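You operate a simulated robot arm through the tools that you are given. There is no shell and no other tool. Be economical: measure what you need, move in short steps, check, and stop when the job is done.

You are at the controls of a simulated two-armed robot. One attempt, no reset.

TASK
Put the 8 coupling from the top of the long bench on the yellow bench top and the 6 coupling on the top of the lid of the flat carton. Put the M4 tub from the yellow bench top on the grey bench top and the M5 tub on the brown bench top. Stack the driver carton marked "24V" from the grey bench top on top of the driver carton marked "36V". Do these in any order. Set down upright: tub.

It is judged by the outcome, as a careful person would: the job done as asked, and still so three seconds after it is handed in. It fails if anything else is knocked over, pushed out of place, dropped, spilled or broken. A push-on lid holds only when it is set on centred and level and pressed home; a screw cap is set on level and turned clockwise until tight.

THE ROBOT
Two 7-joint arms with two-finger parallel grippers on one trunk, on a base that drives. Base frame: it is fixed to the floor where the robot stands at the start and does not move with it; the origin is under the middle of the robot, x ahead of it, y to its left, z up; the surface under the hand at the start is at about z = 74. Readings come in cm, rad, newtons and seconds.
The left shoulder is at the start at [2, 11.3, 112.2], the right one opposite. With the tool pointing down near the work surface each hand reaches from about 20 to 60 cm from the robot's upright axis, wherever it stands, measured 20 degrees to its own side. Places, roughly: brown bench top [-40, -150, 70]; driver carton [100, 275, 75]; grey bench top [50, 240, 70]; top of the lid of the flat carton [-50, -110, 80]; tub [-100, 150, 75]; yellow bench top [-50, 160, 70]. Payload 1.57 kg a hand.
The tool frame of a hand sits at the grasp point between the pads (the TCP): z along the fingers, y along the line on which they close. The tips reach 3 cm beyond it. The gripper opens to 8 cm. The fingers are 1.7 cm wide and 1.2 cm thick; the gripper's body (4 by 8.2 cm) begins 8 cm behind the TCP.
Orientation is that of the tool frame in the base frame, as a unit quaternion [x, y, z, w]. With the fingers straight down and closing along the base's y, the tool's x points along the base's -x, its y along +y and its z along -z.

THE INTERFACE
- The arms move only by the tool drive_tool. It takes "left_commands", "right_commands" or both (then of equal length, played together; a hand with none holds still); each is one flat list of numbers, 7 for each row, row after row: the shift along the base's x, y, z in cm, then the turn, a rotation vector about the base's x, y, z in rad, then the gripper command, from -1 (fully open) to 1 (shut), values between in proportion. In form: [x, y, z, wx, wy, wz, jaw, x, y, z, wx, wy, wz, jaw, ...]. A call has 1 to 12 rows; each row shifts and turns the commanded pose from where the row before left it. Rows are played at 5 a second. More than 5 cm and 0.15 rad between two rows, or a gripper value outside its range, and nothing of the call is played. A pose out of reach is approached as far as the arm can. The call stops where the force on the tool passes 40 N (or 10 N more than at its start, if that is more) or the arm is blocked; 0.2 s more then pass. Each finger travels about 4.5 cm/s and halts on what it meets, pressing with about 25 N; the grip force reading is that of the motor and also rises with nothing between the fingers. The clock runs only during rows and for 0.2 s after the last one: add rows that do not move to give the fingers time. It gives the time, the measured TCP pose, the force on the tool (base axes), the opening and the grip force at its end, in the units of the frame above (readings bear some noise), with the torque about the TCP (base axes, N m) and any sound that the robot's microphone picked up.
- Cameras (640 x 400 px; columns grow to the right, rows downward): "scene" is now at [9.51, 2.43, 125.43]; the picture's right is [0.26, -0.96, 0.00], its down [-0.50, -0.14, -0.86] and it looks along [0.83, 0.23, -0.51] (base axes); focal length 248 px, centre (320, 200). "left" rides on the left gripper at [7.2, 0.7, -12.2] in its tool frame; the picture's right is [-0.09, 1.00, 0.00], its down [-0.84, -0.08, -0.54] and it looks along [-0.54, -0.05, 0.84] (tool axes); focal length 238 px, centre (320, 200). "right" rides on the right gripper at [7.2, -0.7, -12.2] in its tool frame; the picture's right is [0.09, 1.00, 0.00], its down [-0.84, 0.08, -0.54] and it looks along [-0.54, 0.05, 0.84] (tool axes); focal length 238 px, centre (320, 200). There is no depth. A picture from a camera that has moved, and an enlarged one, comes with that camera's place and axes in the base frame and with its lens.
- capture(camera): a new picture of that camera. No time passes.
- lift_body(by): slides the trunk up (or, below 0, down) by that many cm; the arms and the scene camera ride with it, the base frame stays. It gives what a move gives, with no picture.
- base_move(legs): drives the robot by 1 to 6 legs, each [ahead, left, turn to the left] in cm, cm and rad, along the robot's own axes; the way and the turn of a leg run together, so that a leg with both is an arc; at most 150 cm and 3.142 rad a leg. The arms and the cameras ride along, it lands a little off, and it stops where it bumps. It gives what a move gives.
- turn_head(pan, tilt): turns the head with the scene camera to pan (to the left, within 1.396 rad either way) and tilt (down, from -0.506 to 1.204), counted from straight ahead of the robot. It gives what a move gives.
- close_up(camera, box): a new picture of the part [left, top, right, bottom] of that camera's present view, enlarged. No time passes.
- finish_job(): hands the job in; it is judged then, once.

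Go step by step. Nothing tells you exact positions but the pictures and the camera data: compare them with the known pose of the tool, close in by small moves and look again before you grip or let go. The budget is 165 turns and 118 pictures, counting those below and the enlarged ones. Unless the task says otherwise, let go and move clear before handing in.

The tools are called after "Call:" as name(argument=value, ...) on one line, values as JSON. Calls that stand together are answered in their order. drive_tool: Moves the arms, as the interface text tells. Its arguments: {"type":"object","properties":{"left_commands":{"type":"array","items":{"type":"number"}},"right_commands":{"type":"array","items":{"type":"number"}}},"required":[]} The other tools are called the same way: lift_body (by) slides the trunk up or down; base_move (legs) drives the base; turn_head (pan, tilt) turns the head that bears the scene camera; capture (camera) takes a picture; close_up (camera, box) takes an enlarged picture of a part of a camera's view; finish_job () hands the job in.

At the start:

```text
clock: 0.0
left_position: [44.84, 32.74, 101.79]
left_orientation: [0.0, 1.0, -0.001, 0.0]
left_contact_force: [0.1, -0.3, -0.1]
left_ft_torque: [0.01, -0.01, 0.0]
left_finger_gap: 7.99
left_grasp_force: 0.0
right_position: [46.28, -8.83, 98.06]
right_orientation: [0.0, 1.0, 0.0, 0.001]
right_contact_force: [0.1, 0.4, -1.1]
right_ft_torque: [0.0, 0.0, -0.03]
right_finger_gap: 8.0
right_grasp_force: 0.0
trunk travel left (down, up): [-17.5, 39.5]
robot x, y, heading: [0.38, 0.29, 0.001]
head pan, tilt: [0.267, 0.541]
```

scene: 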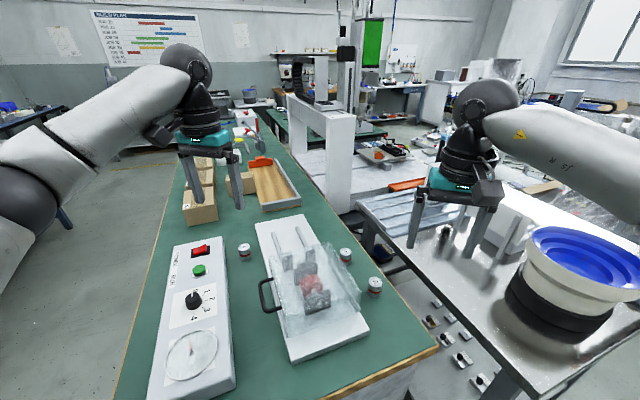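
right: 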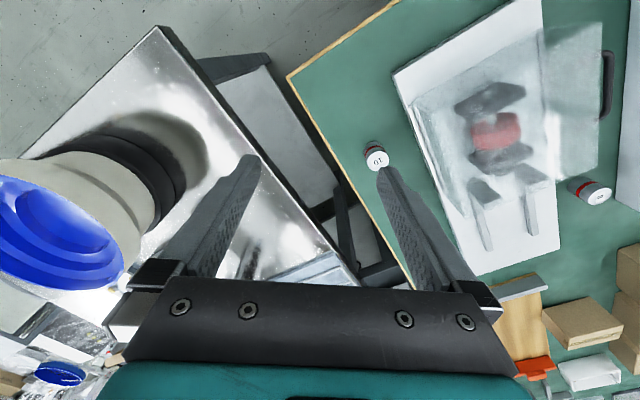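
left: 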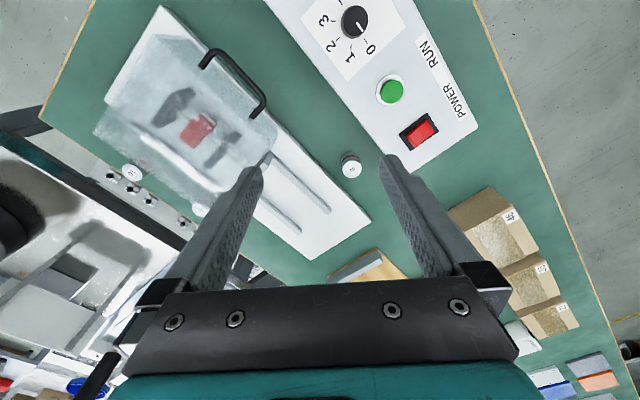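

I see the long green bench ahead with three small couplings around a white fixture; I need to read their marks first.

Call:
close_up(camera="scene", box=[220, 220, 400, 310])

Call:
close_up(camera="right", box=[340, 130, 640, 230])

Call:
close_up(camera="left", box=[100, 130, 400, 230])

```text
3.56 times, centred on (310, 265) of scene
camera zoom: at [9.51, 2.43, 125.43], right [0.26, -0.96, 0.0], down [-0.5, -0.14, -0.86], along [0.83, 0.23, -0.51], focal length 880 px, centre (356, -31)
```

zoom: 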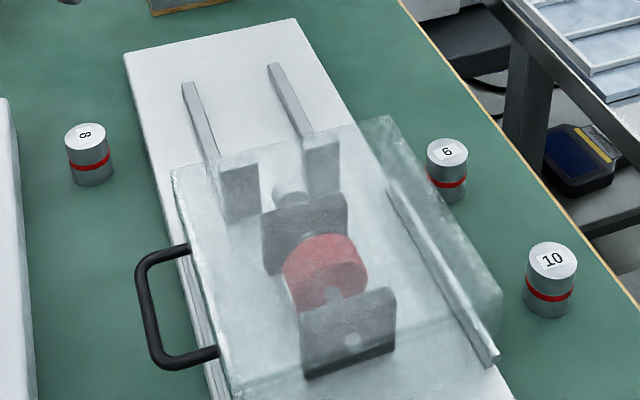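

```text
2.13 times, centred on (490, 180) of right
camera zoom: at [39.06, -9.43, 110.43], right [-0.09, 1.0, 0.0], down [0.84, 0.08, 0.54], along [0.54, 0.05, -0.84], focal length 508 px, centre (-43, 243)
```

zoom: 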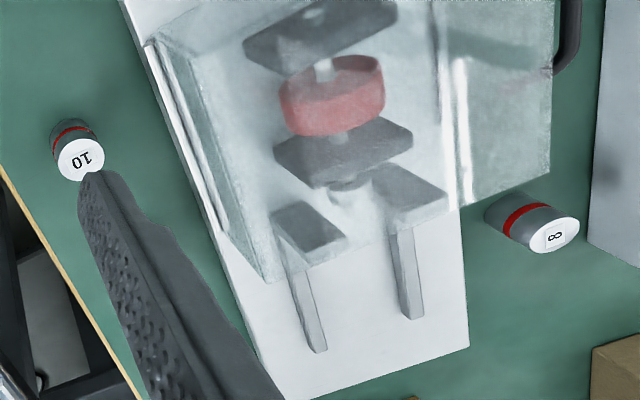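

```text
2.13 times, centred on (250, 180) of left
camera zoom: at [37.72, 33.44, 113.99], right [0.09, 1.0, 0.0], down [0.84, -0.08, 0.54], along [0.54, -0.05, -0.84], focal length 508 px, centre (469, 243)
```

zoom: 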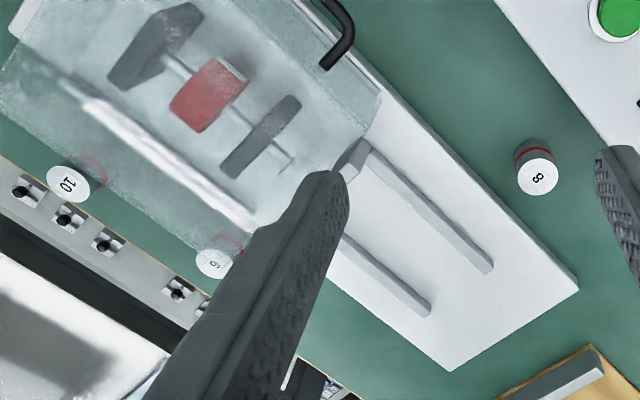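

The 8 is at about (55, 37), the 6 at about (60, 9.5), tops near z 79; both just out of reach. I'll look down to see how near the base is to the bench, and to the left for the route.

Call:
turn_head(pan=0.3, tilt=1.2)

Call:
capture(camera="scene")

Call:
turn_head(pan=1.39, tilt=0.5)

Call:
capture(camera="scene")

Call:
turn_head(pan=-1.39, tilt=0.5)

Call:
capture(camera="scene")

```text
clock: 1.0
left_position: [44.78, 32.85, 101.82]
left_orientation: [0.0, 1.0, 0.0, 0.001]
left_contact_force: [0.1, 0.4, 0.5]
left_ft_torque: [0.03, -0.01, 0.0]
left_finger_gap: 8.0
left_grasp_force: 0.0
right_position: [46.39, -8.88, 98.17]
right_orientation: [0.0, 1.0, 0.0, 0.0]
right_contact_force: [0.3, 0.5, -0.1]
right_ft_torque: [0.01, 0.01, 0.0]
right_finger_gap: 8.04
right_grasp_force: 0.0
trunk travel left (down, up): [-17.5, 39.5]
robot x, y, heading: [-0.2, 0.33, -0.003]
head pan, tilt: [0.3, 1.201]
```

```text
111 pictures are left
camera scene: at [6.18, 1.7, 120.44], right [0.3, -0.96, 0.0], down [-0.89, -0.28, -0.36], along [0.35, 0.11, -0.93], focal length 248 px, centre (320, 200)
```

scene: 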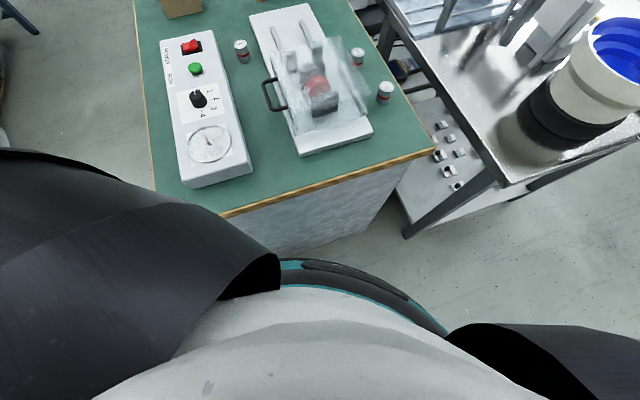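

```text
clock: 2.4
left_position: [44.81, 32.75, 101.79]
left_orientation: [0.0, 1.0, 0.0, 0.0]
left_contact_force: [0.1, 0.4, 0.5]
left_ft_torque: [-0.02, 0.01, 0.0]
left_finger_gap: 8.02
left_grasp_force: 0.0
right_position: [46.3, -8.83, 98.25]
right_orientation: [0.001, 1.0, 0.0, 0.001]
right_contact_force: [0.6, 0.0, -0.8]
right_ft_torque: [-0.05, -0.01, -0.05]
right_finger_gap: 8.0
right_grasp_force: 0.1
trunk travel left (down, up): [-17.5, 39.5]
robot x, y, heading: [-0.27, 0.09, -0.002]
head pan, tilt: [1.389, 0.499]
```

```text
110 pictures are left
camera scene: at [2.48, 9.0, 125.81], right [0.98, -0.18, 0.0], down [-0.09, -0.47, -0.88], along [0.16, 0.86, -0.48], focal length 248 px, centre (320, 200)
```

scene: 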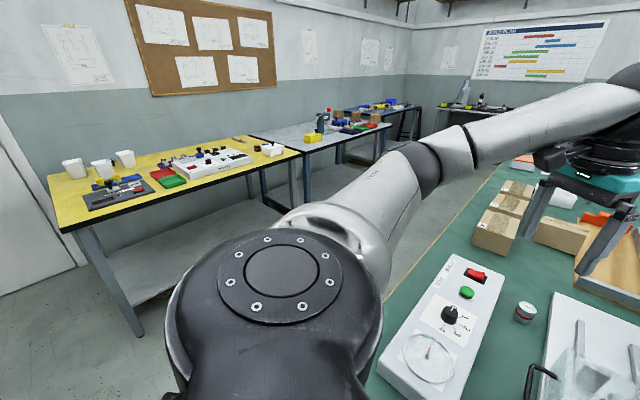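

```text
clock: 4.8
left_position: [44.89, 32.77, 101.86]
left_orientation: [0.0, 1.0, 0.001, 0.0]
left_contact_force: [0.0, -0.4, -0.3]
left_ft_torque: [-0.01, -0.01, -0.01]
left_finger_gap: 7.98
left_grasp_force: 0.1
right_position: [46.34, -8.86, 98.2]
right_orientation: [0.0, 1.0, 0.0, 0.0]
right_contact_force: [0.5, -0.2, 0.4]
right_ft_torque: [0.01, 0.02, 0.0]
right_finger_gap: 8.0
right_grasp_force: 0.1
trunk travel left (down, up): [-17.5, 39.5]
robot x, y, heading: [-0.19, -0.31, -0.003]
head pan, tilt: [-1.389, 0.499]
```

```text
109 pictures are left
camera scene: at [2.48, -8.9, 125.81], right [-0.98, -0.18, 0.0], down [-0.09, 0.47, -0.88], along [0.16, -0.86, -0.48], focal length 248 px, centre (320, 200)
```

scene: 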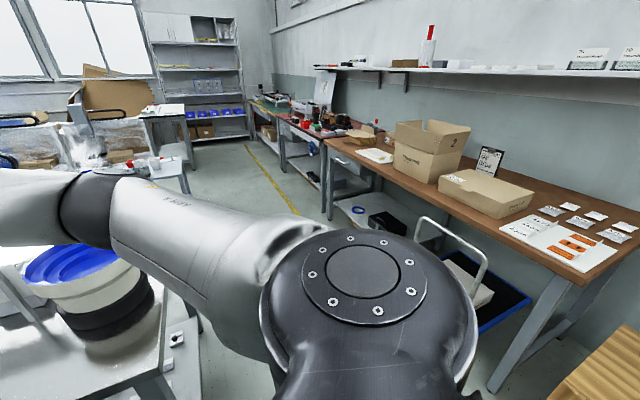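

The base rim is only about 4 cm from the bench's short end (bench axis heading ≈ 0.62 rad), so I'll take the 6 from this end after turning to face it and shifting right. The trunk goes up first for clearance.

Call:
lift_body(by=10)

Call:
base_move(legs=[[0, 0, 0.62], [0, -17, 0], [2.5, 0, 0]])

Call:
turn_head(pan=0, tilt=0.75)

Call:
capture(camera="scene")

Call:
capture(camera="right")

```text
clock: 6.2
left_position: [44.81, 32.68, 111.71]
left_orientation: [0.0, 1.0, 0.0, 0.0]
left_contact_force: [0.4, -0.3, 0.0]
left_ft_torque: [0.04, -0.01, -0.01]
left_finger_gap: 8.01
left_grasp_force: 0.1
right_position: [46.45, -8.88, 108.13]
right_orientation: [0.0, 1.0, 0.0, 0.0]
right_contact_force: [0.2, -0.5, 0.0]
right_ft_torque: [-0.03, 0.01, 0.0]
right_finger_gap: 7.98
right_grasp_force: 0.0
trunk travel left (down, up): [-27.5, 29.5]
robot x, y, heading: [0.1, -0.23, 0.003]
head pan, tilt: [-1.389, 0.499]
```

```text
clock: 9.7
left_position: [29.42, 40.31, 111.73]
left_orientation: [-0.306, 0.952, 0.0, -0.002]
left_contact_force: [-0.2, -0.8, 0.4]
left_ft_torque: [0.0, 0.03, -0.03]
left_finger_gap: 8.04
left_grasp_force: 0.1
right_position: [54.76, 7.53, 108.13]
right_orientation: [-0.305, 0.952, 0.0, 0.0]
right_contact_force: [0.7, 0.8, -0.6]
right_ft_torque: [-0.01, 0.0, 0.03]
right_finger_gap: 8.0
right_grasp_force: 0.1
trunk travel left (down, up): [-27.5, 29.5]
robot x, y, heading: [12.06, -12.38, 0.62]
head pan, tilt: [-1.389, 0.499]
```

```text
clock: 11.2
left_position: [29.33, 40.21, 111.74]
left_orientation: [-0.306, 0.952, -0.001, 0.0]
left_contact_force: [-0.2, 0.3, -1.0]
left_ft_torque: [0.0, -0.01, 0.0]
left_finger_gap: 7.99
left_grasp_force: 0.1
right_position: [54.63, 7.52, 108.26]
right_orientation: [-0.305, 0.952, 0.001, 0.0]
right_contact_force: [0.8, -0.8, 0.3]
right_ft_torque: [0.03, -0.02, 0.02]
right_finger_gap: 8.02
right_grasp_force: 0.1
trunk travel left (down, up): [-27.5, 29.5]
robot x, y, heading: [11.67, -12.2, 0.619]
head pan, tilt: [0.0, 0.75]
```

```text
108 pictures are left
camera scene: at [19.23, -6.89, 133.61], right [0.58, -0.81, 0.0], down [-0.56, -0.4, -0.73], along [0.6, 0.42, -0.68], focal length 248 px, centre (320, 200)
```

scene: 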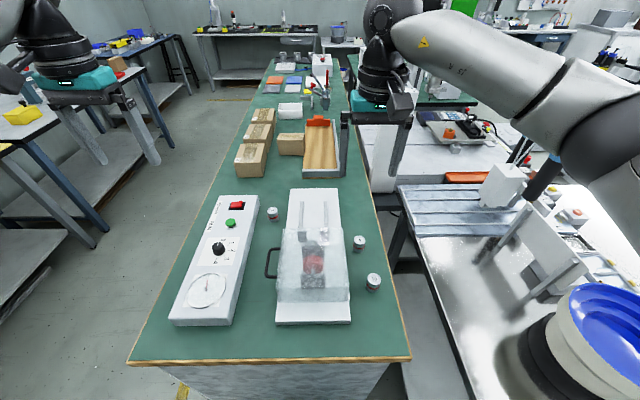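

```text
107 pictures are left
camera right: at [49.1, 2.77, 120.43], right [-0.65, 0.76, 0.0], down [0.64, 0.55, 0.54], along [0.41, 0.35, -0.84], focal length 238 px, centre (320, 200)
```

right: 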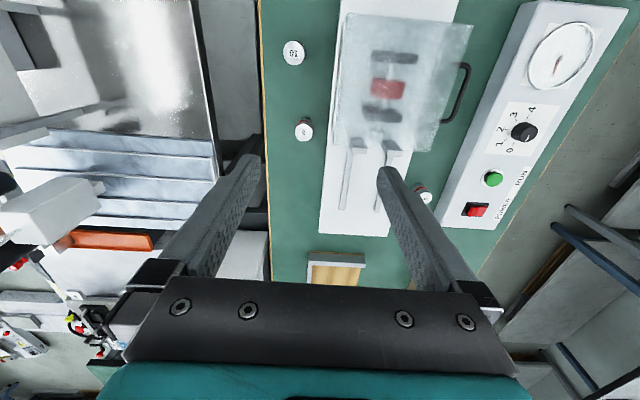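

The 6 is at about (60.6, 8.8). I'll turn the right hand 90° so it closes along the bench (clear of the cover), move over it and look.

Call:
drive_tool(right_commands=[0.55, 0.12, -0.8, 0, 0, 0.143, -1, 0.55, 0.12, -0.8, 0, 0, 0.143, -1, 0.55, 0.12, -0.8, 0, 0, 0.143, -1, 0.55, 0.12, -0.8, 0, 0, 0.143, -1, 0.55, 0.12, -0.8, 0, 0, 0.143, -1, 0.55, 0.12, -0.8, 0, 0, 0.143, -1, 0.55, 0.12, -0.8, 0, 0, 0.143, -1, 0.55, 0.12, -0.8, 0, 0, 0.143, -1, 0.55, 0.12, -0.8, 0, 0, 0.143, -1, 0.55, 0.12, -0.8, 0, 0, 0.143, -1, 0.5, 0.1, -0.8, 0, 0, 0.141, -1, 0, 0, 0, 0, 0, 0, -1])

Call:
capture(camera="right")

Call:
capture(camera="scene")

```text
clock: 13.8
left_position: [29.46, 40.37, 111.85]
left_orientation: [-0.306, 0.952, -0.001, 0.0]
left_contact_force: [1.0, -0.2, 0.8]
left_ft_torque: [-0.04, 0.02, -0.01]
left_finger_gap: 8.0
left_grasp_force: 0.1
right_position: [57.52, 8.03, 104.21]
right_orientation: [-0.619, 0.785, 0.0, -0.001]
right_contact_force: [0.3, 0.1, -0.2]
right_ft_torque: [0.0, 0.01, -0.01]
right_finger_gap: 8.0
right_grasp_force: 0.1
right hand out of reach, approached as far as the arm can: row 6, 7, 8, 9, 10, 11
trunk travel left (down, up): [-27.5, 29.5]
robot x, y, heading: [11.92, -12.03, 0.62]
head pan, tilt: [0.0, 0.75]
```

```text
106 pictures are left
camera right: at [56.3, 0.95, 116.46], right [-0.99, 0.14, 0.0], down [0.12, 0.83, 0.54], along [0.08, 0.54, -0.84], focal length 238 px, centre (320, 200)
```

right: 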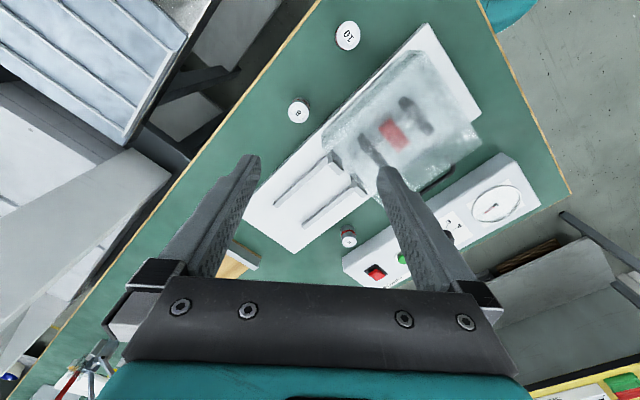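

```text
105 pictures are left
camera scene: at [19.23, -6.89, 133.61], right [0.58, -0.81, 0.0], down [-0.55, -0.4, -0.73], along [0.6, 0.43, -0.68], focal length 248 px, centre (320, 200)
```

scene: 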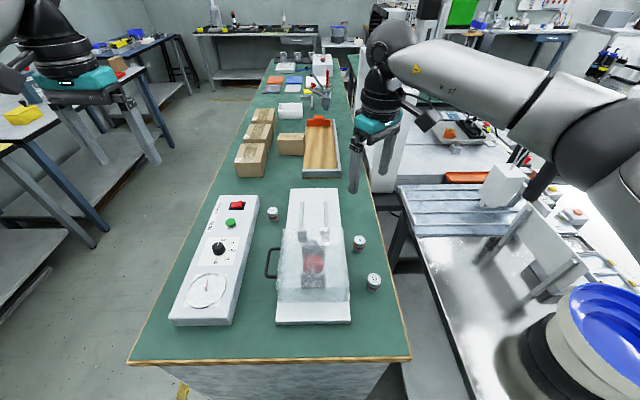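

The wrist reached its limit at about 41°. I'll look at the cover's height to decide whether turning the other way is safe.

Call:
close_up(camera="scene", box=[240, 180, 400, 340])

Call:
close_up(camera="right", box=[260, 10, 500, 250])

```text
2.50 times, centred on (320, 260) of scene
camera zoom: at [19.23, -6.89, 133.61], right [0.58, -0.81, 0.0], down [-0.55, -0.4, -0.73], along [0.6, 0.43, -0.68], focal length 619 px, centre (320, 50)
```

zoom: 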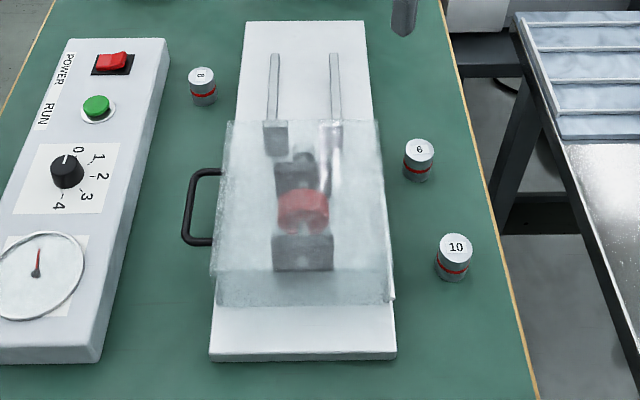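

```text
1.67 times, centred on (380, 130) of right
camera zoom: at [56.3, 0.95, 116.46], right [-0.99, 0.14, 0.0], down [0.12, 0.83, 0.54], along [0.08, 0.54, -0.84], focal length 397 px, centre (220, 317)
```

zoom: 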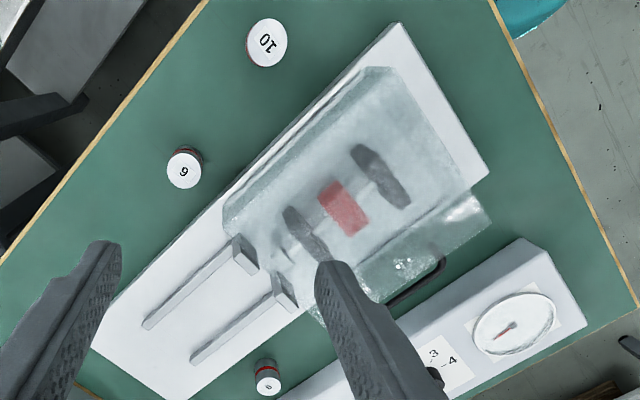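

The cover is low (top about z 83), so the camera and gripper body pass above it; only the fingers matter. I'll turn the other way to close along the bench.

Call:
drive_tool(right_commands=[0.25, 0.06, 0, 0, 0, -0.143, -0.5, 0.25, 0.06, 0, 0, 0, -0.143, -0.5, 0.25, 0.06, 0, 0, 0, -0.143, -0.5, 0.25, 0.06, 0, 0, 0, -0.143, -0.5, 0.25, 0.06, 0, 0, 0, -0.143, -0.5, 0.25, 0.06, 0, 0, 0, -0.143, -0.5, 0.25, 0.06, 0, 0, 0, -0.143, -0.5, 0.25, 0.06, 0, 0, 0, -0.143, -0.5, 0.25, 0.06, 0, 0, 0, -0.143, -0.5, 0.25, 0.06, 0, 0, 0, -0.143, -0.5, 0.25, 0.06, 0, 0, 0, -0.143, -0.5, 0.25, 0.06, 0, 0, 0, -0.143, -0.5])

Call:
drive_tool(right_commands=[0, 0, -2, 0, 0, -0.143, -0.5, 0, 0, -2, 0, 0, -0.143, -0.5, 0, 0, -2, 0, 0, -0.143, -0.5, 0, 0, -2, 0, 0, -0.143, -0.5, 0, 0, -2, 0, 0, 0, -0.5, 0, 0, -2, 0, 0, 0, -0.5, 0, 0, 0, 0, 0, 0, -0.5])

Call:
capture(camera="right")

Call:
capture(camera="scene")

```text
clock: 16.4
left_position: [29.33, 40.45, 111.77]
left_orientation: [-0.304, 0.953, 0.0, 0.0]
left_contact_force: [0.7, -0.4, -0.5]
left_ft_torque: [0.0, -0.01, 0.01]
left_finger_gap: 8.01
left_grasp_force: 0.0
right_position: [60.36, 8.72, 104.22]
right_orientation: [0.19, 0.982, 0.0, 0.0]
right_contact_force: [-0.5, -0.2, -0.5]
right_ft_torque: [0.0, -0.05, 0.03]
right_finger_gap: 5.98
right_grasp_force: 0.1
trunk travel left (down, up): [-27.5, 29.5]
robot x, y, heading: [11.84, -12.46, 0.618]
head pan, tilt: [0.0, 0.75]
```

```text
clock: 18.0
left_position: [29.33, 40.43, 111.75]
left_orientation: [-0.305, 0.952, 0.001, 0.0]
left_contact_force: [0.4, -0.3, 0.5]
left_ft_torque: [-0.02, 0.01, 0.0]
left_finger_gap: 8.0
left_grasp_force: 0.1
right_position: [60.29, 8.73, 92.1]
right_orientation: [0.459, 0.889, -0.001, 0.0]
right_contact_force: [0.5, 0.1, -0.4]
right_ft_torque: [0.01, 0.01, 0.06]
right_finger_gap: 5.98
right_grasp_force: 0.1
trunk travel left (down, up): [-27.5, 29.5]
robot x, y, heading: [12.14, -11.99, 0.618]
head pan, tilt: [0.0, 0.75]
```

```text
102 pictures are left
camera right: at [55.59, 14.26, 104.44], right [0.76, 0.65, 0.0], down [0.55, -0.64, 0.54], along [0.35, -0.41, -0.84], focal length 238 px, centre (320, 200)
```

right: 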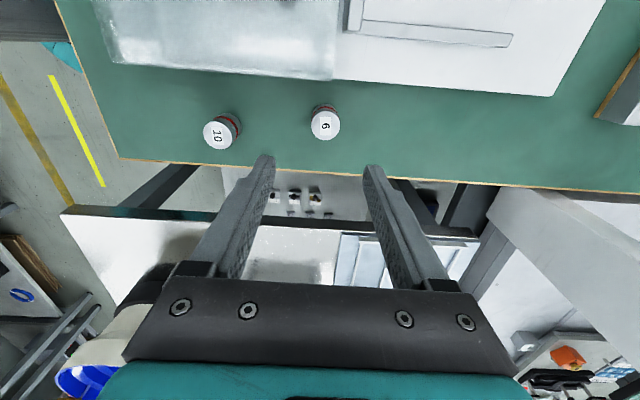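

```text
101 pictures are left
camera scene: at [19.22, -6.89, 133.61], right [0.58, -0.81, 0.0], down [-0.55, -0.4, -0.73], along [0.6, 0.43, -0.68], focal length 248 px, centre (320, 200)
```

scene: 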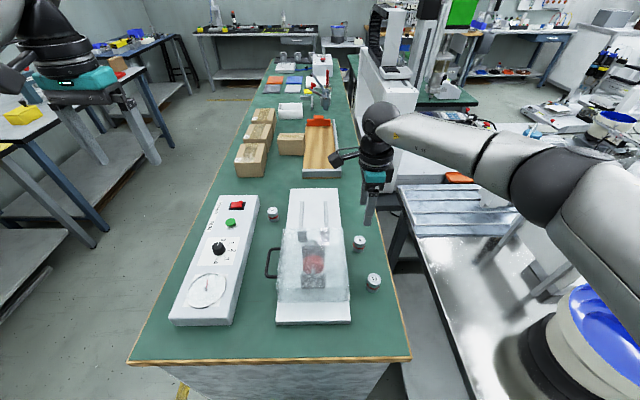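

The 6 is nearly under the hand at (60.4, 9.2). I descend around it and check before closing.

Call:
drive_tool(right_commands=[0.1, 0.45, -3, 0, 0, 0, -0.5, 0, 0, -3, 0, 0, 0, -0.5, 0, 0, -3, 0, 0, 0, -0.5, 0, 0, -2, 0, 0, 0, -0.5, 0, 0, 0, 0, 0, 0, -0.5])

Call:
capture(camera="right")

```text
clock: 19.2
left_position: [29.25, 40.33, 111.86]
left_orientation: [-0.305, 0.952, 0.0, -0.001]
left_contact_force: [-0.7, -0.6, -0.3]
left_ft_torque: [-0.01, 0.02, -0.03]
left_finger_gap: 7.98
left_grasp_force: 0.1
right_position: [60.33, 9.02, 81.22]
right_orientation: [0.458, 0.889, 0.0, 0.0]
right_contact_force: [0.0, -0.8, 0.4]
right_ft_torque: [0.05, 0.0, 0.0]
right_finger_gap: 6.01
right_grasp_force: 0.0
trunk travel left (down, up): [-27.5, 29.5]
robot x, y, heading: [11.98, -12.32, 0.621]
head pan, tilt: [0.0, 0.75]
```

```text
100 pictures are left
camera right: at [55.58, 14.58, 93.47], right [0.76, 0.65, 0.0], down [0.55, -0.64, 0.54], along [0.35, -0.41, -0.84], focal length 238 px, centre (320, 200)
```

right: 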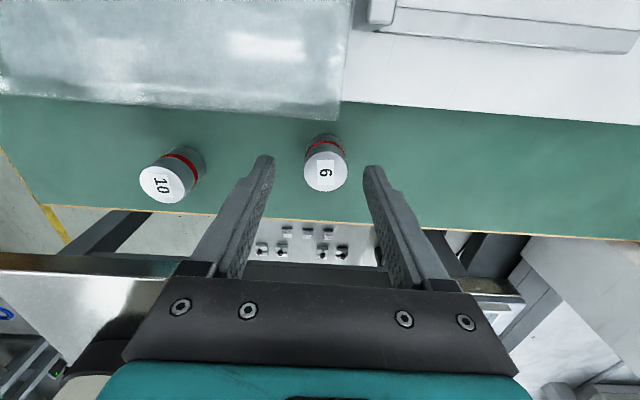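

The fingers straddle the 6. Going down 4 cm and closing.

Call:
drive_tool(right_commands=[0.15, 0.3, -2, 0, 0, 0, -0.5, 0, 0, -2.1, 0, 0, 0, -0.5, 0, 0, 0, 0, 0, 0, -0.5, 0, 0, 0, 0, 0, 0, 0.5, 0, 0, 0, 0, 0, 0, 1, 0, 0, 0, 0, 0, 0, 1, 0, 0, 0, 0, 0, 0, 1])

Call:
capture(camera="right")

```text
clock: 20.8
left_position: [29.31, 40.35, 111.84]
left_orientation: [-0.306, 0.952, 0.0, -0.001]
left_contact_force: [1.1, -0.6, 0.3]
left_ft_torque: [-0.02, 0.01, 0.01]
left_finger_gap: 8.01
left_grasp_force: 0.1
right_position: [60.44, 9.42, 77.04]
right_orientation: [0.459, 0.889, 0.0, 0.0]
right_contact_force: [0.0, -0.2, 0.5]
right_ft_torque: [0.01, 0.01, 0.02]
right_finger_gap: 3.14
right_grasp_force: 25.5
trunk travel left (down, up): [-27.5, 29.5]
robot x, y, heading: [11.97, -12.39, 0.622]
head pan, tilt: [0.0, 0.75]
```

```text
99 pictures are left
camera right: at [55.68, 14.87, 89.39], right [0.76, 0.65, 0.0], down [0.55, -0.64, 0.54], along [0.35, -0.41, -0.84], focal length 238 px, centre (320, 200)
```

right: 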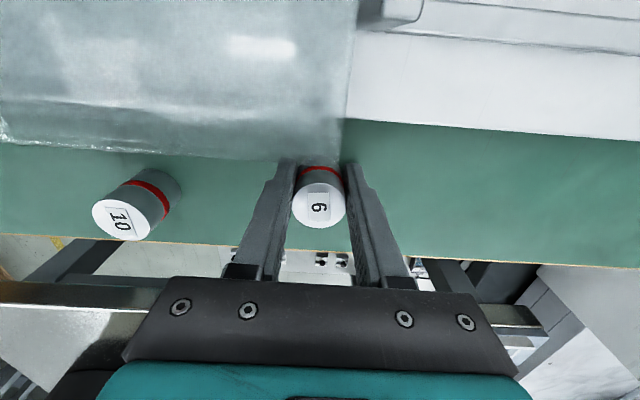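

The 6 is gripped (gap 3.14). Lifting it high, then I'll drive around the left corner of the bench to take the 8 from the long side.

Call:
drive_tool(right_commands=[0, 0, 3, 0, 0, 0, 1, 0, 0, 4.5, 0, 0, 0, 1, 0, 0, 4.5, 0, 0, 0, 1, 0, 0, 4.5, 0, 0, 0, 1, -1, -0.7, 4.5, 0, 0, 0, 1, -2, -1.4, 4.5, 0, 0, 0, 1, -2, -1.4, 2, 0, 0, 0, 1])

Call:
base_move(legs=[[-4, 0, 0], [0, 69, 0], [63, 0, 0], [0, 0, -1.82]])

Call:
capture(camera="scene")

Call:
capture(camera="left")

```text
refused: row 6 steps farther than a row can; nothing moved
```

```text
clock: 22.5
left_position: [23.15, 42.4, 111.89]
left_orientation: [-0.304, 0.953, 0.0, 0.0]
left_contact_force: [-0.5, 0.6, 0.5]
left_ft_torque: [0.01, 0.02, -0.01]
left_finger_gap: 7.99
left_grasp_force: 0.1
right_position: [55.61, 9.59, 77.22]
right_orientation: [0.464, 0.885, -0.012, 0.019]
right_contact_force: [-0.5, -0.8, 4.0]
right_ft_torque: [-0.01, 0.07, 0.01]
right_finger_gap: 3.1
right_grasp_force: 24.8
trunk travel left (down, up): [-27.5, 29.5]
robot x, y, heading: [5.37, -10.01, 0.615]
head pan, tilt: [0.0, 0.75]
stopped in leg 2: the force on the tool passed its limit at 52 N (the readings are from after the stop); the commanded pose is now the measured one
```

```text
98 pictures are left
camera scene: at [12.77, -4.79, 133.61], right [0.58, -0.82, 0.0], down [-0.56, -0.39, -0.73], along [0.6, 0.42, -0.68], focal length 248 px, centre (320, 200)
```

scene: 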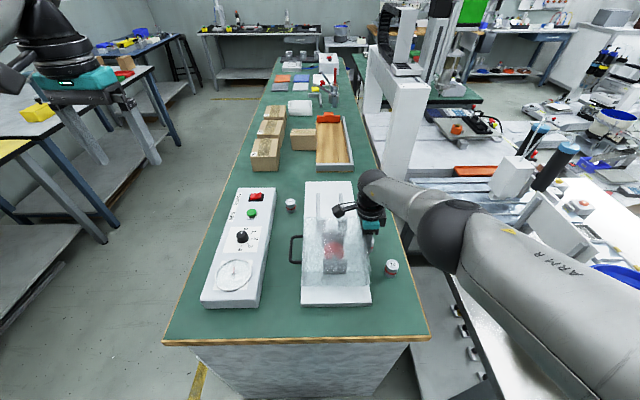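

```text
97 pictures are left
camera left: at [16.84, 38.85, 124.02], right [-0.5, 0.87, 0.0], down [0.73, 0.42, 0.54], along [0.47, 0.27, -0.84], focal length 238 px, centre (320, 200)
```

left: 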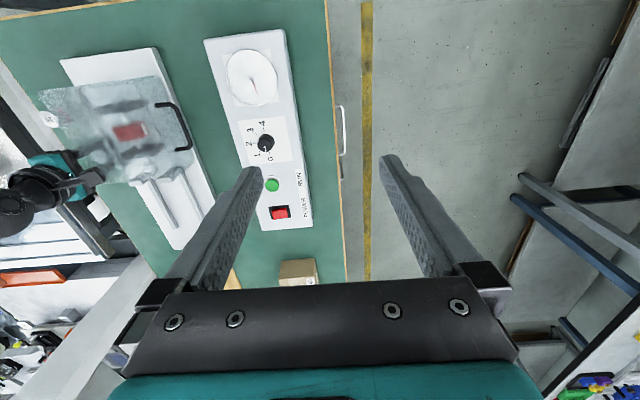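

My lift was refused and the drive then nudged the hand against the fixture. I'll check for any displacement before lifting away.

Call:
close_up(camera="scene", box=[240, 170, 430, 330])

Call:
capture(camera="right")

```text
2.50 times, centred on (335, 250) of scene
camera zoom: at [12.77, -4.79, 133.61], right [0.58, -0.82, 0.0], down [-0.56, -0.39, -0.73], along [0.6, 0.42, -0.68], focal length 619 px, centre (282, 75)
```

zoom: 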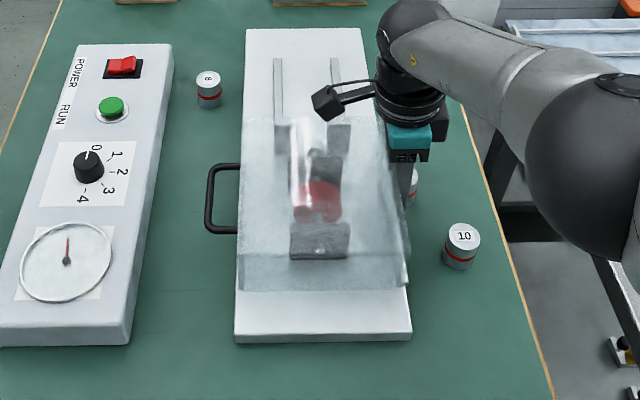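

```text
95 pictures are left
camera right: at [50.52, 15.58, 89.07], right [0.77, 0.64, -0.01], down [0.53, -0.62, 0.58], along [0.37, -0.45, -0.82], focal length 238 px, centre (320, 200)
```

right: 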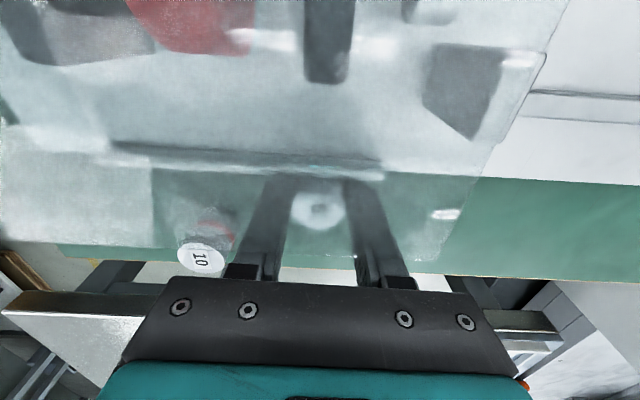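

Relative positions of plate, cover and couplings are unchanged within error. I'll ease the hand off to the right and lift straight up.

Call:
drive_tool(right_commands=[0.4, -0.55, 0.5, 0, 0, 0, 1, 0, 0, 3, 0, 0, 0, 1, 0, 0, 4.5, 0, 0, 0, 1, 0, 0, 4.5, 0, 0, 0, 1, 0, 0, 4.5, 0, 0, 0, 1, 0, 0, 4.5, 0, 0, 0, 1, 0, 0, 4.5, 0, 0, 0, 1, 0, 0, 2, 0, 0, 0, 1])

Call:
capture(camera="scene")

```text
clock: 24.3
left_position: [23.14, 42.44, 111.89]
left_orientation: [-0.304, 0.953, 0.0, 0.001]
left_contact_force: [0.1, 0.0, 0.3]
left_ft_torque: [0.01, -0.03, -0.02]
left_finger_gap: 8.02
left_grasp_force: 0.1
right_position: [55.93, 9.3, 105.19]
right_orientation: [0.466, 0.885, -0.013, 0.02]
right_contact_force: [0.1, -0.3, -1.2]
right_ft_torque: [0.01, 0.01, -0.03]
right_finger_gap: 3.09
right_grasp_force: 25.5
trunk travel left (down, up): [-27.5, 29.5]
robot x, y, heading: [5.01, -9.89, 0.618]
head pan, tilt: [0.0, 0.75]
```

```text
94 pictures are left
camera scene: at [12.79, -4.74, 133.61], right [0.58, -0.82, 0.0], down [-0.56, -0.39, -0.73], along [0.6, 0.42, -0.68], focal length 248 px, centre (320, 200)
```

scene: 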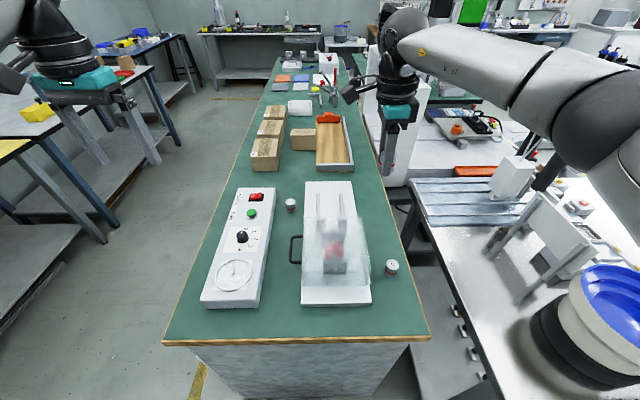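

All in place and the 6 is clear. Now driving around the corner to the long side and turning to the bench.

Call:
base_move(legs=[[0, 62, 0], [63, 0, 0], [0, 0, -1.82]])

Call:
capture(camera="scene")

Call:
capture(camera="left")

```text
clock: 35.4
left_position: [67.0, 46.26, 111.86]
left_orientation: [0.574, 0.819, 0.001, -0.001]
left_contact_force: [0.2, -0.2, -0.1]
left_ft_torque: [0.01, 0.01, -0.02]
left_finger_gap: 8.01
left_grasp_force: 0.1
right_position: [26.32, 23.17, 105.15]
right_orientation: [0.986, 0.167, -0.023, 0.002]
right_contact_force: [-0.1, 0.1, -1.0]
right_ft_torque: [0.02, -0.03, -0.02]
right_finger_gap: 3.1
right_grasp_force: 24.6
trunk travel left (down, up): [-27.5, 29.5]
robot x, y, heading: [20.51, 77.34, -1.223]
head pan, tilt: [0.0, 0.75]
```

```text
93 pictures are left
camera scene: at [23.81, 68.46, 133.61], right [-0.94, -0.34, 0.0], down [-0.23, 0.64, -0.73], along [0.25, -0.69, -0.68], focal length 248 px, centre (320, 200)
```

scene: 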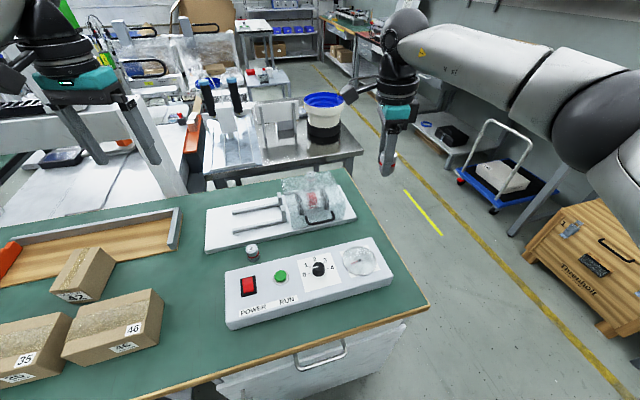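

```text
92 pictures are left
camera left: at [65.1, 53.27, 124.0], right [0.97, 0.26, 0.0], down [0.22, -0.81, 0.54], along [0.14, -0.52, -0.84], focal length 238 px, centre (320, 200)
```

left: 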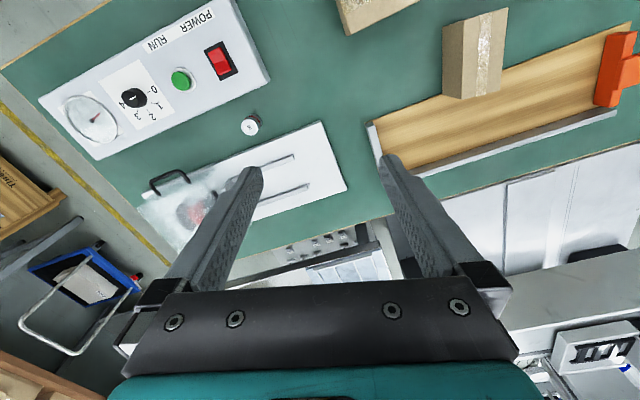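

The 8 is at about (55.2, 37.2). Moving the left hand above it, turned to close along the bench.

Call:
drive_tool(left_commands=[-1.97, -1.52, -3.3, 0, 0, 0.045, -0.5, -1.97, -1.52, -3.3, 0, 0, 0.045, -0.5, -1.97, -1.52, -3.3, 0, 0, 0.045, -0.5, -1.97, -1.52, -3.3, 0, 0, 0.045, -0.5, -1.97, -1.52, -3.3, 0, 0, 0.045, -0.5, -1.97, -1.52, -3.3, 0, 0, 0.045, -0.5, 0, 0, 0, 0, 0, 0, -0.5])

Call:
capture(camera="left")

```text
clock: 37.0
left_position: [55.24, 37.31, 92.0]
left_orientation: [0.457, 0.889, -0.001, 0.0]
left_contact_force: [0.1, 0.4, -0.2]
left_ft_torque: [-0.01, -0.02, 0.01]
left_finger_gap: 5.99
left_grasp_force: 0.1
right_position: [26.24, 23.17, 105.12]
right_orientation: [0.986, 0.168, -0.022, 0.002]
right_contact_force: [0.9, 0.3, -0.3]
right_ft_torque: [0.0, 0.0, -0.04]
right_finger_gap: 3.14
right_grasp_force: 24.9
trunk travel left (down, up): [-27.5, 29.5]
robot x, y, heading: [20.4, 77.14, -1.221]
head pan, tilt: [0.0, 0.75]
```

```text
91 pictures are left
camera left: at [51.66, 43.56, 104.06], right [0.86, 0.51, 0.0], down [0.42, -0.73, 0.54], along [0.27, -0.47, -0.84], focal length 238 px, centre (320, 200)
```

left: 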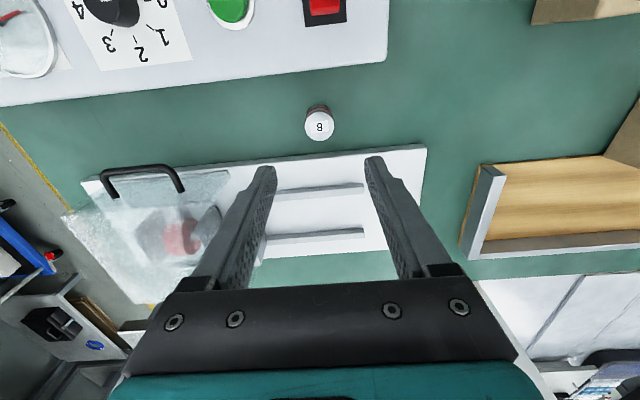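

Aligned over the 8. Descending and gripping.

Call:
drive_tool(left_commands=[0, 0.1, -3.5, 0, 0, 0, -0.5, 0, 0, -3.5, 0, 0, 0, -0.5, 0, 0, -3, 0, 0, 0, -0.5, 0, 0, -2.5, 0, 0, 0, -0.5, 0, 0, -2.5, 0, 0, 0, -0.5, 0, 0, 0, 0, 0, 0, -0.5, 0, 0, 0, 0, 0, 0, 0.3, 0, 0, 0, 0, 0, 0, 1, 0, 0, 0, 0, 0, 0, 1, 0, 0, 0, 0, 0, 0, 1])

Call:
capture(camera="left")

```text
clock: 39.2
left_position: [54.95, 37.36, 77.04]
left_orientation: [0.456, 0.89, 0.0, 0.0]
left_contact_force: [-0.4, 1.0, 0.7]
left_ft_torque: [0.02, -0.06, 0.02]
left_finger_gap: 3.09
left_grasp_force: 24.6
right_position: [26.25, 23.17, 105.21]
right_orientation: [0.986, 0.168, -0.023, 0.002]
right_contact_force: [-0.7, 0.5, -0.2]
right_ft_torque: [0.03, 0.0, -0.03]
right_finger_gap: 3.07
right_grasp_force: 25.0
trunk travel left (down, up): [-27.5, 29.5]
robot x, y, heading: [20.91, 76.98, -1.22]
head pan, tilt: [0.0, 0.75]
```

```text
90 pictures are left
camera left: at [51.37, 43.67, 89.16], right [0.86, 0.5, 0.0], down [0.42, -0.73, 0.54], along [0.27, -0.47, -0.84], focal length 238 px, centre (320, 200)
```

left: 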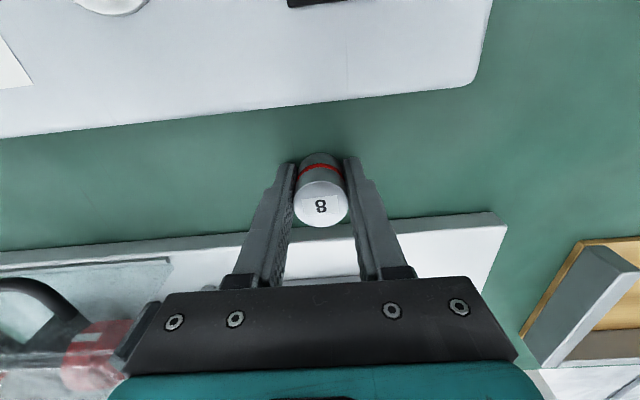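

The 8 is gripped. Lifting it.

Call:
drive_tool(left_commands=[0, 0, 3, 0, 0, 0, 1, 0, 0, 4.5, 0, 0, 0, 1, 0, 0, 4.5, 0, 0, 0, 1, 0, 0, 4.5, 0, 0, 0, 1, 0, 0, 4.5, 0, 0, 0, 1, 0, 0, 4.5, 0, 0, 0, 1, 0, 0, 4.5, 0, 0, 0, 1, 0, 0, 1, 0, 0, 0, 1])

```text
clock: 41.0
left_position: [54.92, 37.25, 108.1]
left_orientation: [0.457, 0.889, 0.0, -0.001]
left_contact_force: [-0.7, -0.8, -0.6]
left_ft_torque: [0.03, 0.01, 0.03]
left_finger_gap: 3.09
left_grasp_force: 25.0
right_position: [26.36, 23.19, 105.22]
right_orientation: [0.986, 0.167, -0.023, 0.002]
right_contact_force: [-0.2, 1.4, -0.4]
right_ft_torque: [-0.01, 0.0, 0.01]
right_finger_gap: 3.12
right_grasp_force: 25.5
trunk travel left (down, up): [-27.5, 29.5]
robot x, y, heading: [21.09, 76.87, -1.219]
head pan, tilt: [0.0, 0.75]
```

Both couplings are held. Next I turn, back up along the aisle and look at the yellow bench, whose tubs appear near its left end.

Call:
base_move(legs=[[0, 0, 1.84], [-100, 0, 0], [0, 40, 0]])

Call:
turn_head(pan=1.0, tilt=0.55)

Call:
capture(camera="scene")

```text
clock: 52.8
left_position: [-54.93, 94.01, 108.04]
left_orientation: [-0.44, 0.898, -0.001, 0.0]
left_contact_force: [0.5, 0.0, -1.3]
left_ft_torque: [0.02, -0.01, -0.02]
left_finger_gap: 3.1
left_grasp_force: 25.3
right_position: [-33.33, 70.39, 105.11]
right_orientation: [0.455, 0.89, -0.012, 0.02]
right_contact_force: [-0.6, 0.1, -0.2]
right_ft_torque: [-0.01, 0.03, 0.0]
right_finger_gap: 3.1
right_grasp_force: 25.2
trunk travel left (down, up): [-27.5, 29.5]
robot x, y, heading: [-83.63, 49.92, 0.639]
head pan, tilt: [0.0, 0.75]
```

```text
clock: 54.0
left_position: [-54.88, 93.97, 107.97]
left_orientation: [-0.44, 0.898, 0.0, -0.001]
left_contact_force: [-0.5, -0.3, -0.8]
left_ft_torque: [0.05, 0.02, 0.0]
left_finger_gap: 3.07
left_grasp_force: 25.2
right_position: [-33.39, 70.45, 105.16]
right_orientation: [0.455, 0.89, -0.011, 0.019]
right_contact_force: [-0.6, 0.6, -0.3]
right_ft_torque: [-0.02, 0.01, 0.03]
right_finger_gap: 3.11
right_grasp_force: 25.4
trunk travel left (down, up): [-27.5, 29.5]
robot x, y, heading: [-83.46, 49.87, 0.637]
head pan, tilt: [1.0, 0.55]
```

```text
89 pictures are left
camera scene: at [-83.52, 59.49, 135.35], right [1.0, 0.07, 0.0], down [0.04, -0.52, -0.85], along [-0.06, 0.85, -0.52], focal length 248 px, centre (320, 200)
```

scene: 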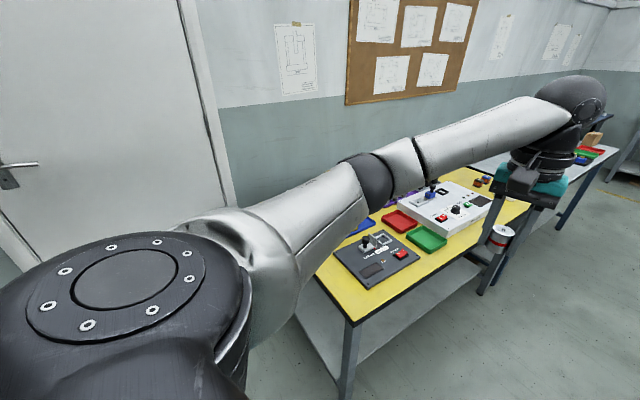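

The arm hides the tubs. I'll slide left along the bench's end and look again.

Call:
base_move(legs=[[0, 70, 0]])

Call:
turn_head(pan=0.1, tilt=0.7)

Call:
capture(camera="scene")

Call:
capture(camera="left")

```text
clock: 57.9
left_position: [-97.01, 149.99, 108.07]
left_orientation: [-0.443, 0.897, -0.001, -0.001]
left_contact_force: [0.6, -0.1, -1.0]
left_ft_torque: [0.02, -0.03, 0.0]
left_finger_gap: 3.09
left_grasp_force: 24.5
right_position: [-75.29, 126.65, 105.07]
right_orientation: [0.451, 0.892, -0.012, 0.02]
right_contact_force: [0.2, 0.0, -0.5]
right_ft_torque: [0.0, 0.01, 0.02]
right_finger_gap: 3.09
right_grasp_force: 25.0
trunk travel left (down, up): [-27.5, 29.5]
robot x, y, heading: [-125.24, 105.49, 0.652]
head pan, tilt: [1.0, 0.55]
```

```text
clock: 59.0
left_position: [-97.02, 149.8, 107.98]
left_orientation: [-0.443, 0.897, -0.001, 0.001]
left_contact_force: [0.4, -1.1, -1.3]
left_ft_torque: [0.02, -0.01, -0.03]
left_finger_gap: 3.06
left_grasp_force: 25.1
right_position: [-75.3, 126.63, 105.14]
right_orientation: [0.451, 0.892, -0.012, 0.02]
right_contact_force: [-0.3, -0.5, -1.0]
right_ft_torque: [-0.02, 0.0, -0.01]
right_finger_gap: 3.1
right_grasp_force: 24.9
trunk travel left (down, up): [-27.5, 29.5]
robot x, y, heading: [-125.43, 105.59, 0.648]
head pan, tilt: [0.099, 0.7]
```

```text
88 pictures are left
camera scene: at [-118.45, 112.03, 134.04], right [0.68, -0.73, 0.0], down [-0.47, -0.44, -0.76], along [0.56, 0.52, -0.64], focal length 248 px, centre (320, 200)
```

scene: 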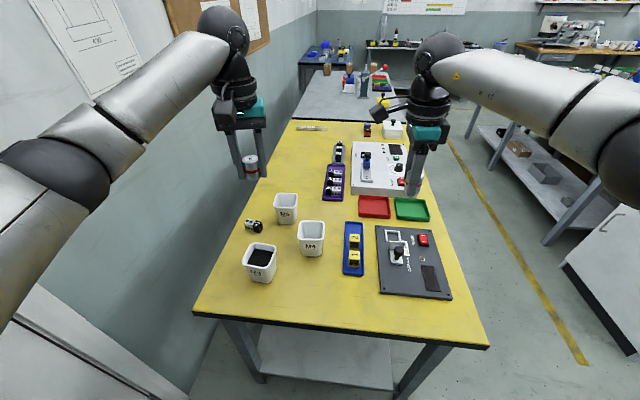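

```text
87 pictures are left
camera left: at [-101.93, 144.75, 120.2], right [-0.73, 0.68, 0.0], down [0.57, 0.62, 0.54], along [0.37, 0.4, -0.84], focal length 238 px, centre (320, 200)
```

left: 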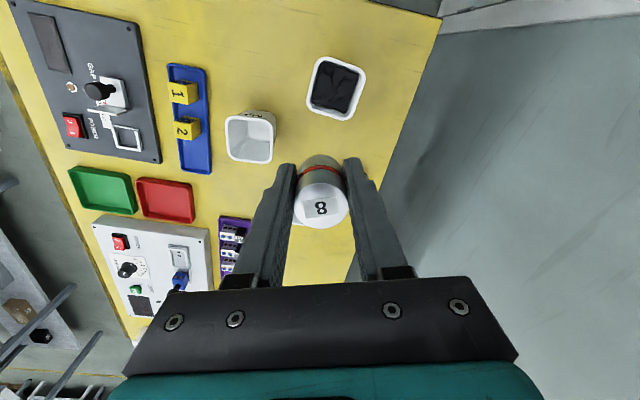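

Call:
close_up(camera="scene", box=[210, 170, 370, 300])

```text
3.08 times, centred on (290, 235) of scene
camera zoom: at [-118.45, 112.03, 134.04], right [0.68, -0.73, 0.0], down [-0.47, -0.44, -0.76], along [0.56, 0.52, -0.64], focal length 762 px, centre (412, 92)
```

zoom: 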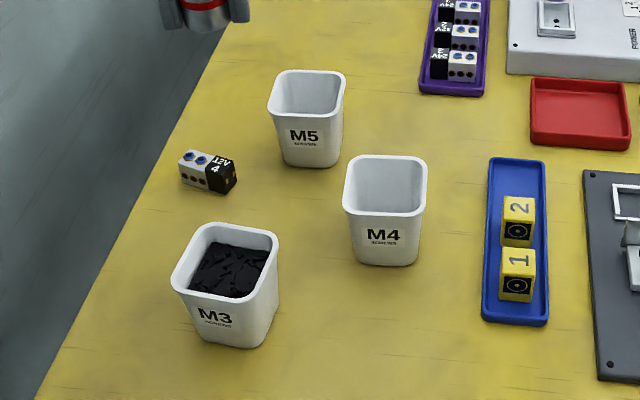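

The M5, M4 and M3 tubs are visible (rims about 7.6 cm wide near z 83), with free yellow bench near its left end. I'll set the 8 down at about (-94.5, 135).

Call:
drive_tool(left_commands=[0.62, -3.75, -1, 0, 0, 0, 1, 0.62, -3.75, -1, 0, 0, 0, 1, 0.62, -3.75, -1, 0, 0, 0, 1, 0.62, -3.75, -1, 0, 0, 0, 1, 0, 0, -4.5, 0, 0, 0, 1, 0, 0, -4.5, 0, 0, 0, 1, 0, 0, -4.5, 0, 0, 0, 1, 0, 0, -4.5, 0, 0, 0, 1, 0, 0, -4, 0, 0, 0, 1, 0, 0, 0, 0, 0, 0, 1])

Call:
capture(camera="scene")

Call:
capture(camera="left")

```text
clock: 61.2
left_position: [-94.71, 135.19, 82.09]
left_orientation: [-0.443, 0.897, -0.001, 0.001]
left_contact_force: [0.0, -0.4, -0.7]
left_ft_torque: [0.01, -0.01, -0.01]
left_finger_gap: 3.1
left_grasp_force: 25.2
right_position: [-75.38, 126.65, 105.04]
right_orientation: [0.452, 0.892, -0.011, 0.02]
right_contact_force: [0.4, -0.3, -1.2]
right_ft_torque: [-0.01, 0.0, -0.02]
right_finger_gap: 3.09
right_grasp_force: 25.1
trunk travel left (down, up): [-27.5, 29.5]
robot x, y, heading: [-125.43, 105.71, 0.649]
head pan, tilt: [0.099, 0.7]
```

```text
85 pictures are left
camera scene: at [-118.44, 112.02, 134.04], right [0.68, -0.73, 0.0], down [-0.47, -0.44, -0.76], along [0.56, 0.52, -0.64], focal length 248 px, centre (320, 200)
```

scene: 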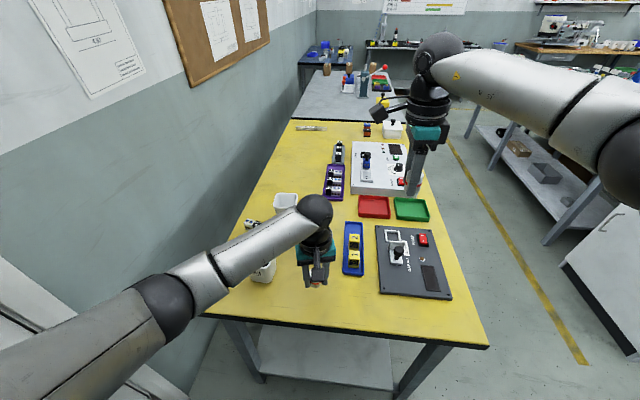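

```text
84 pictures are left
camera left: at [-99.53, 129.95, 94.16], right [-0.73, 0.68, 0.0], down [0.57, 0.62, 0.54], along [0.37, 0.4, -0.84], focal length 238 px, centre (320, 200)
```

left: 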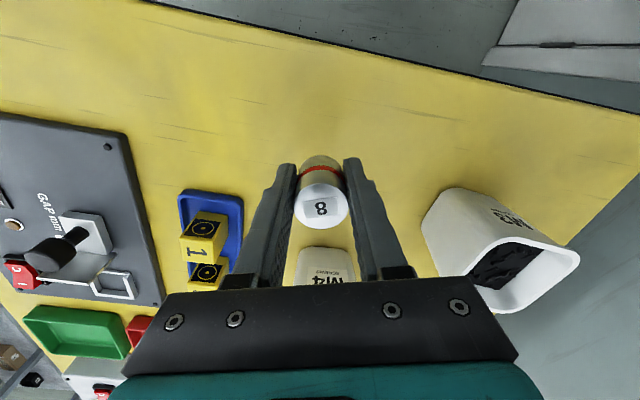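

Clear of neighbours. Lowering in small steps to feel the contact.

Call:
drive_tool(left_commands=[0, 0, -2, 0, 0, 0, 1, 0, 0, -2, 0, 0, 0, 1, 0, 0, -0.6, 0, 0, 0, 1, 0, 0, 0, 0, 0, 0, 1])

Call:
close_up(camera="left", box=[240, 120, 400, 240])

```text
clock: 62.2
left_position: [-94.69, 135.06, 77.43]
left_orientation: [-0.443, 0.897, -0.001, 0.0]
left_contact_force: [0.5, 0.3, -1.4]
left_ft_torque: [-0.01, 0.01, -0.01]
left_finger_gap: 3.08
left_grasp_force: 25.3
right_position: [-75.44, 126.49, 105.16]
right_orientation: [0.452, 0.892, -0.012, 0.02]
right_contact_force: [0.3, -0.7, 0.0]
right_ft_torque: [0.0, -0.03, 0.01]
right_finger_gap: 3.09
right_grasp_force: 25.0
trunk travel left (down, up): [-27.5, 29.5]
robot x, y, heading: [-125.55, 105.82, 0.649]
head pan, tilt: [0.099, 0.7]
```

```text
3.33 times, centred on (320, 180) of left
camera zoom: at [-99.42, 129.8, 89.58], right [-0.73, 0.68, 0.0], down [0.57, 0.62, 0.54], along [0.37, 0.4, -0.84], focal length 794 px, centre (320, 267)
```

zoom: 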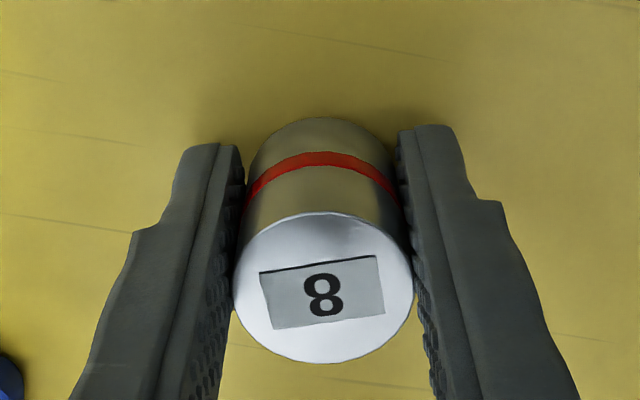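

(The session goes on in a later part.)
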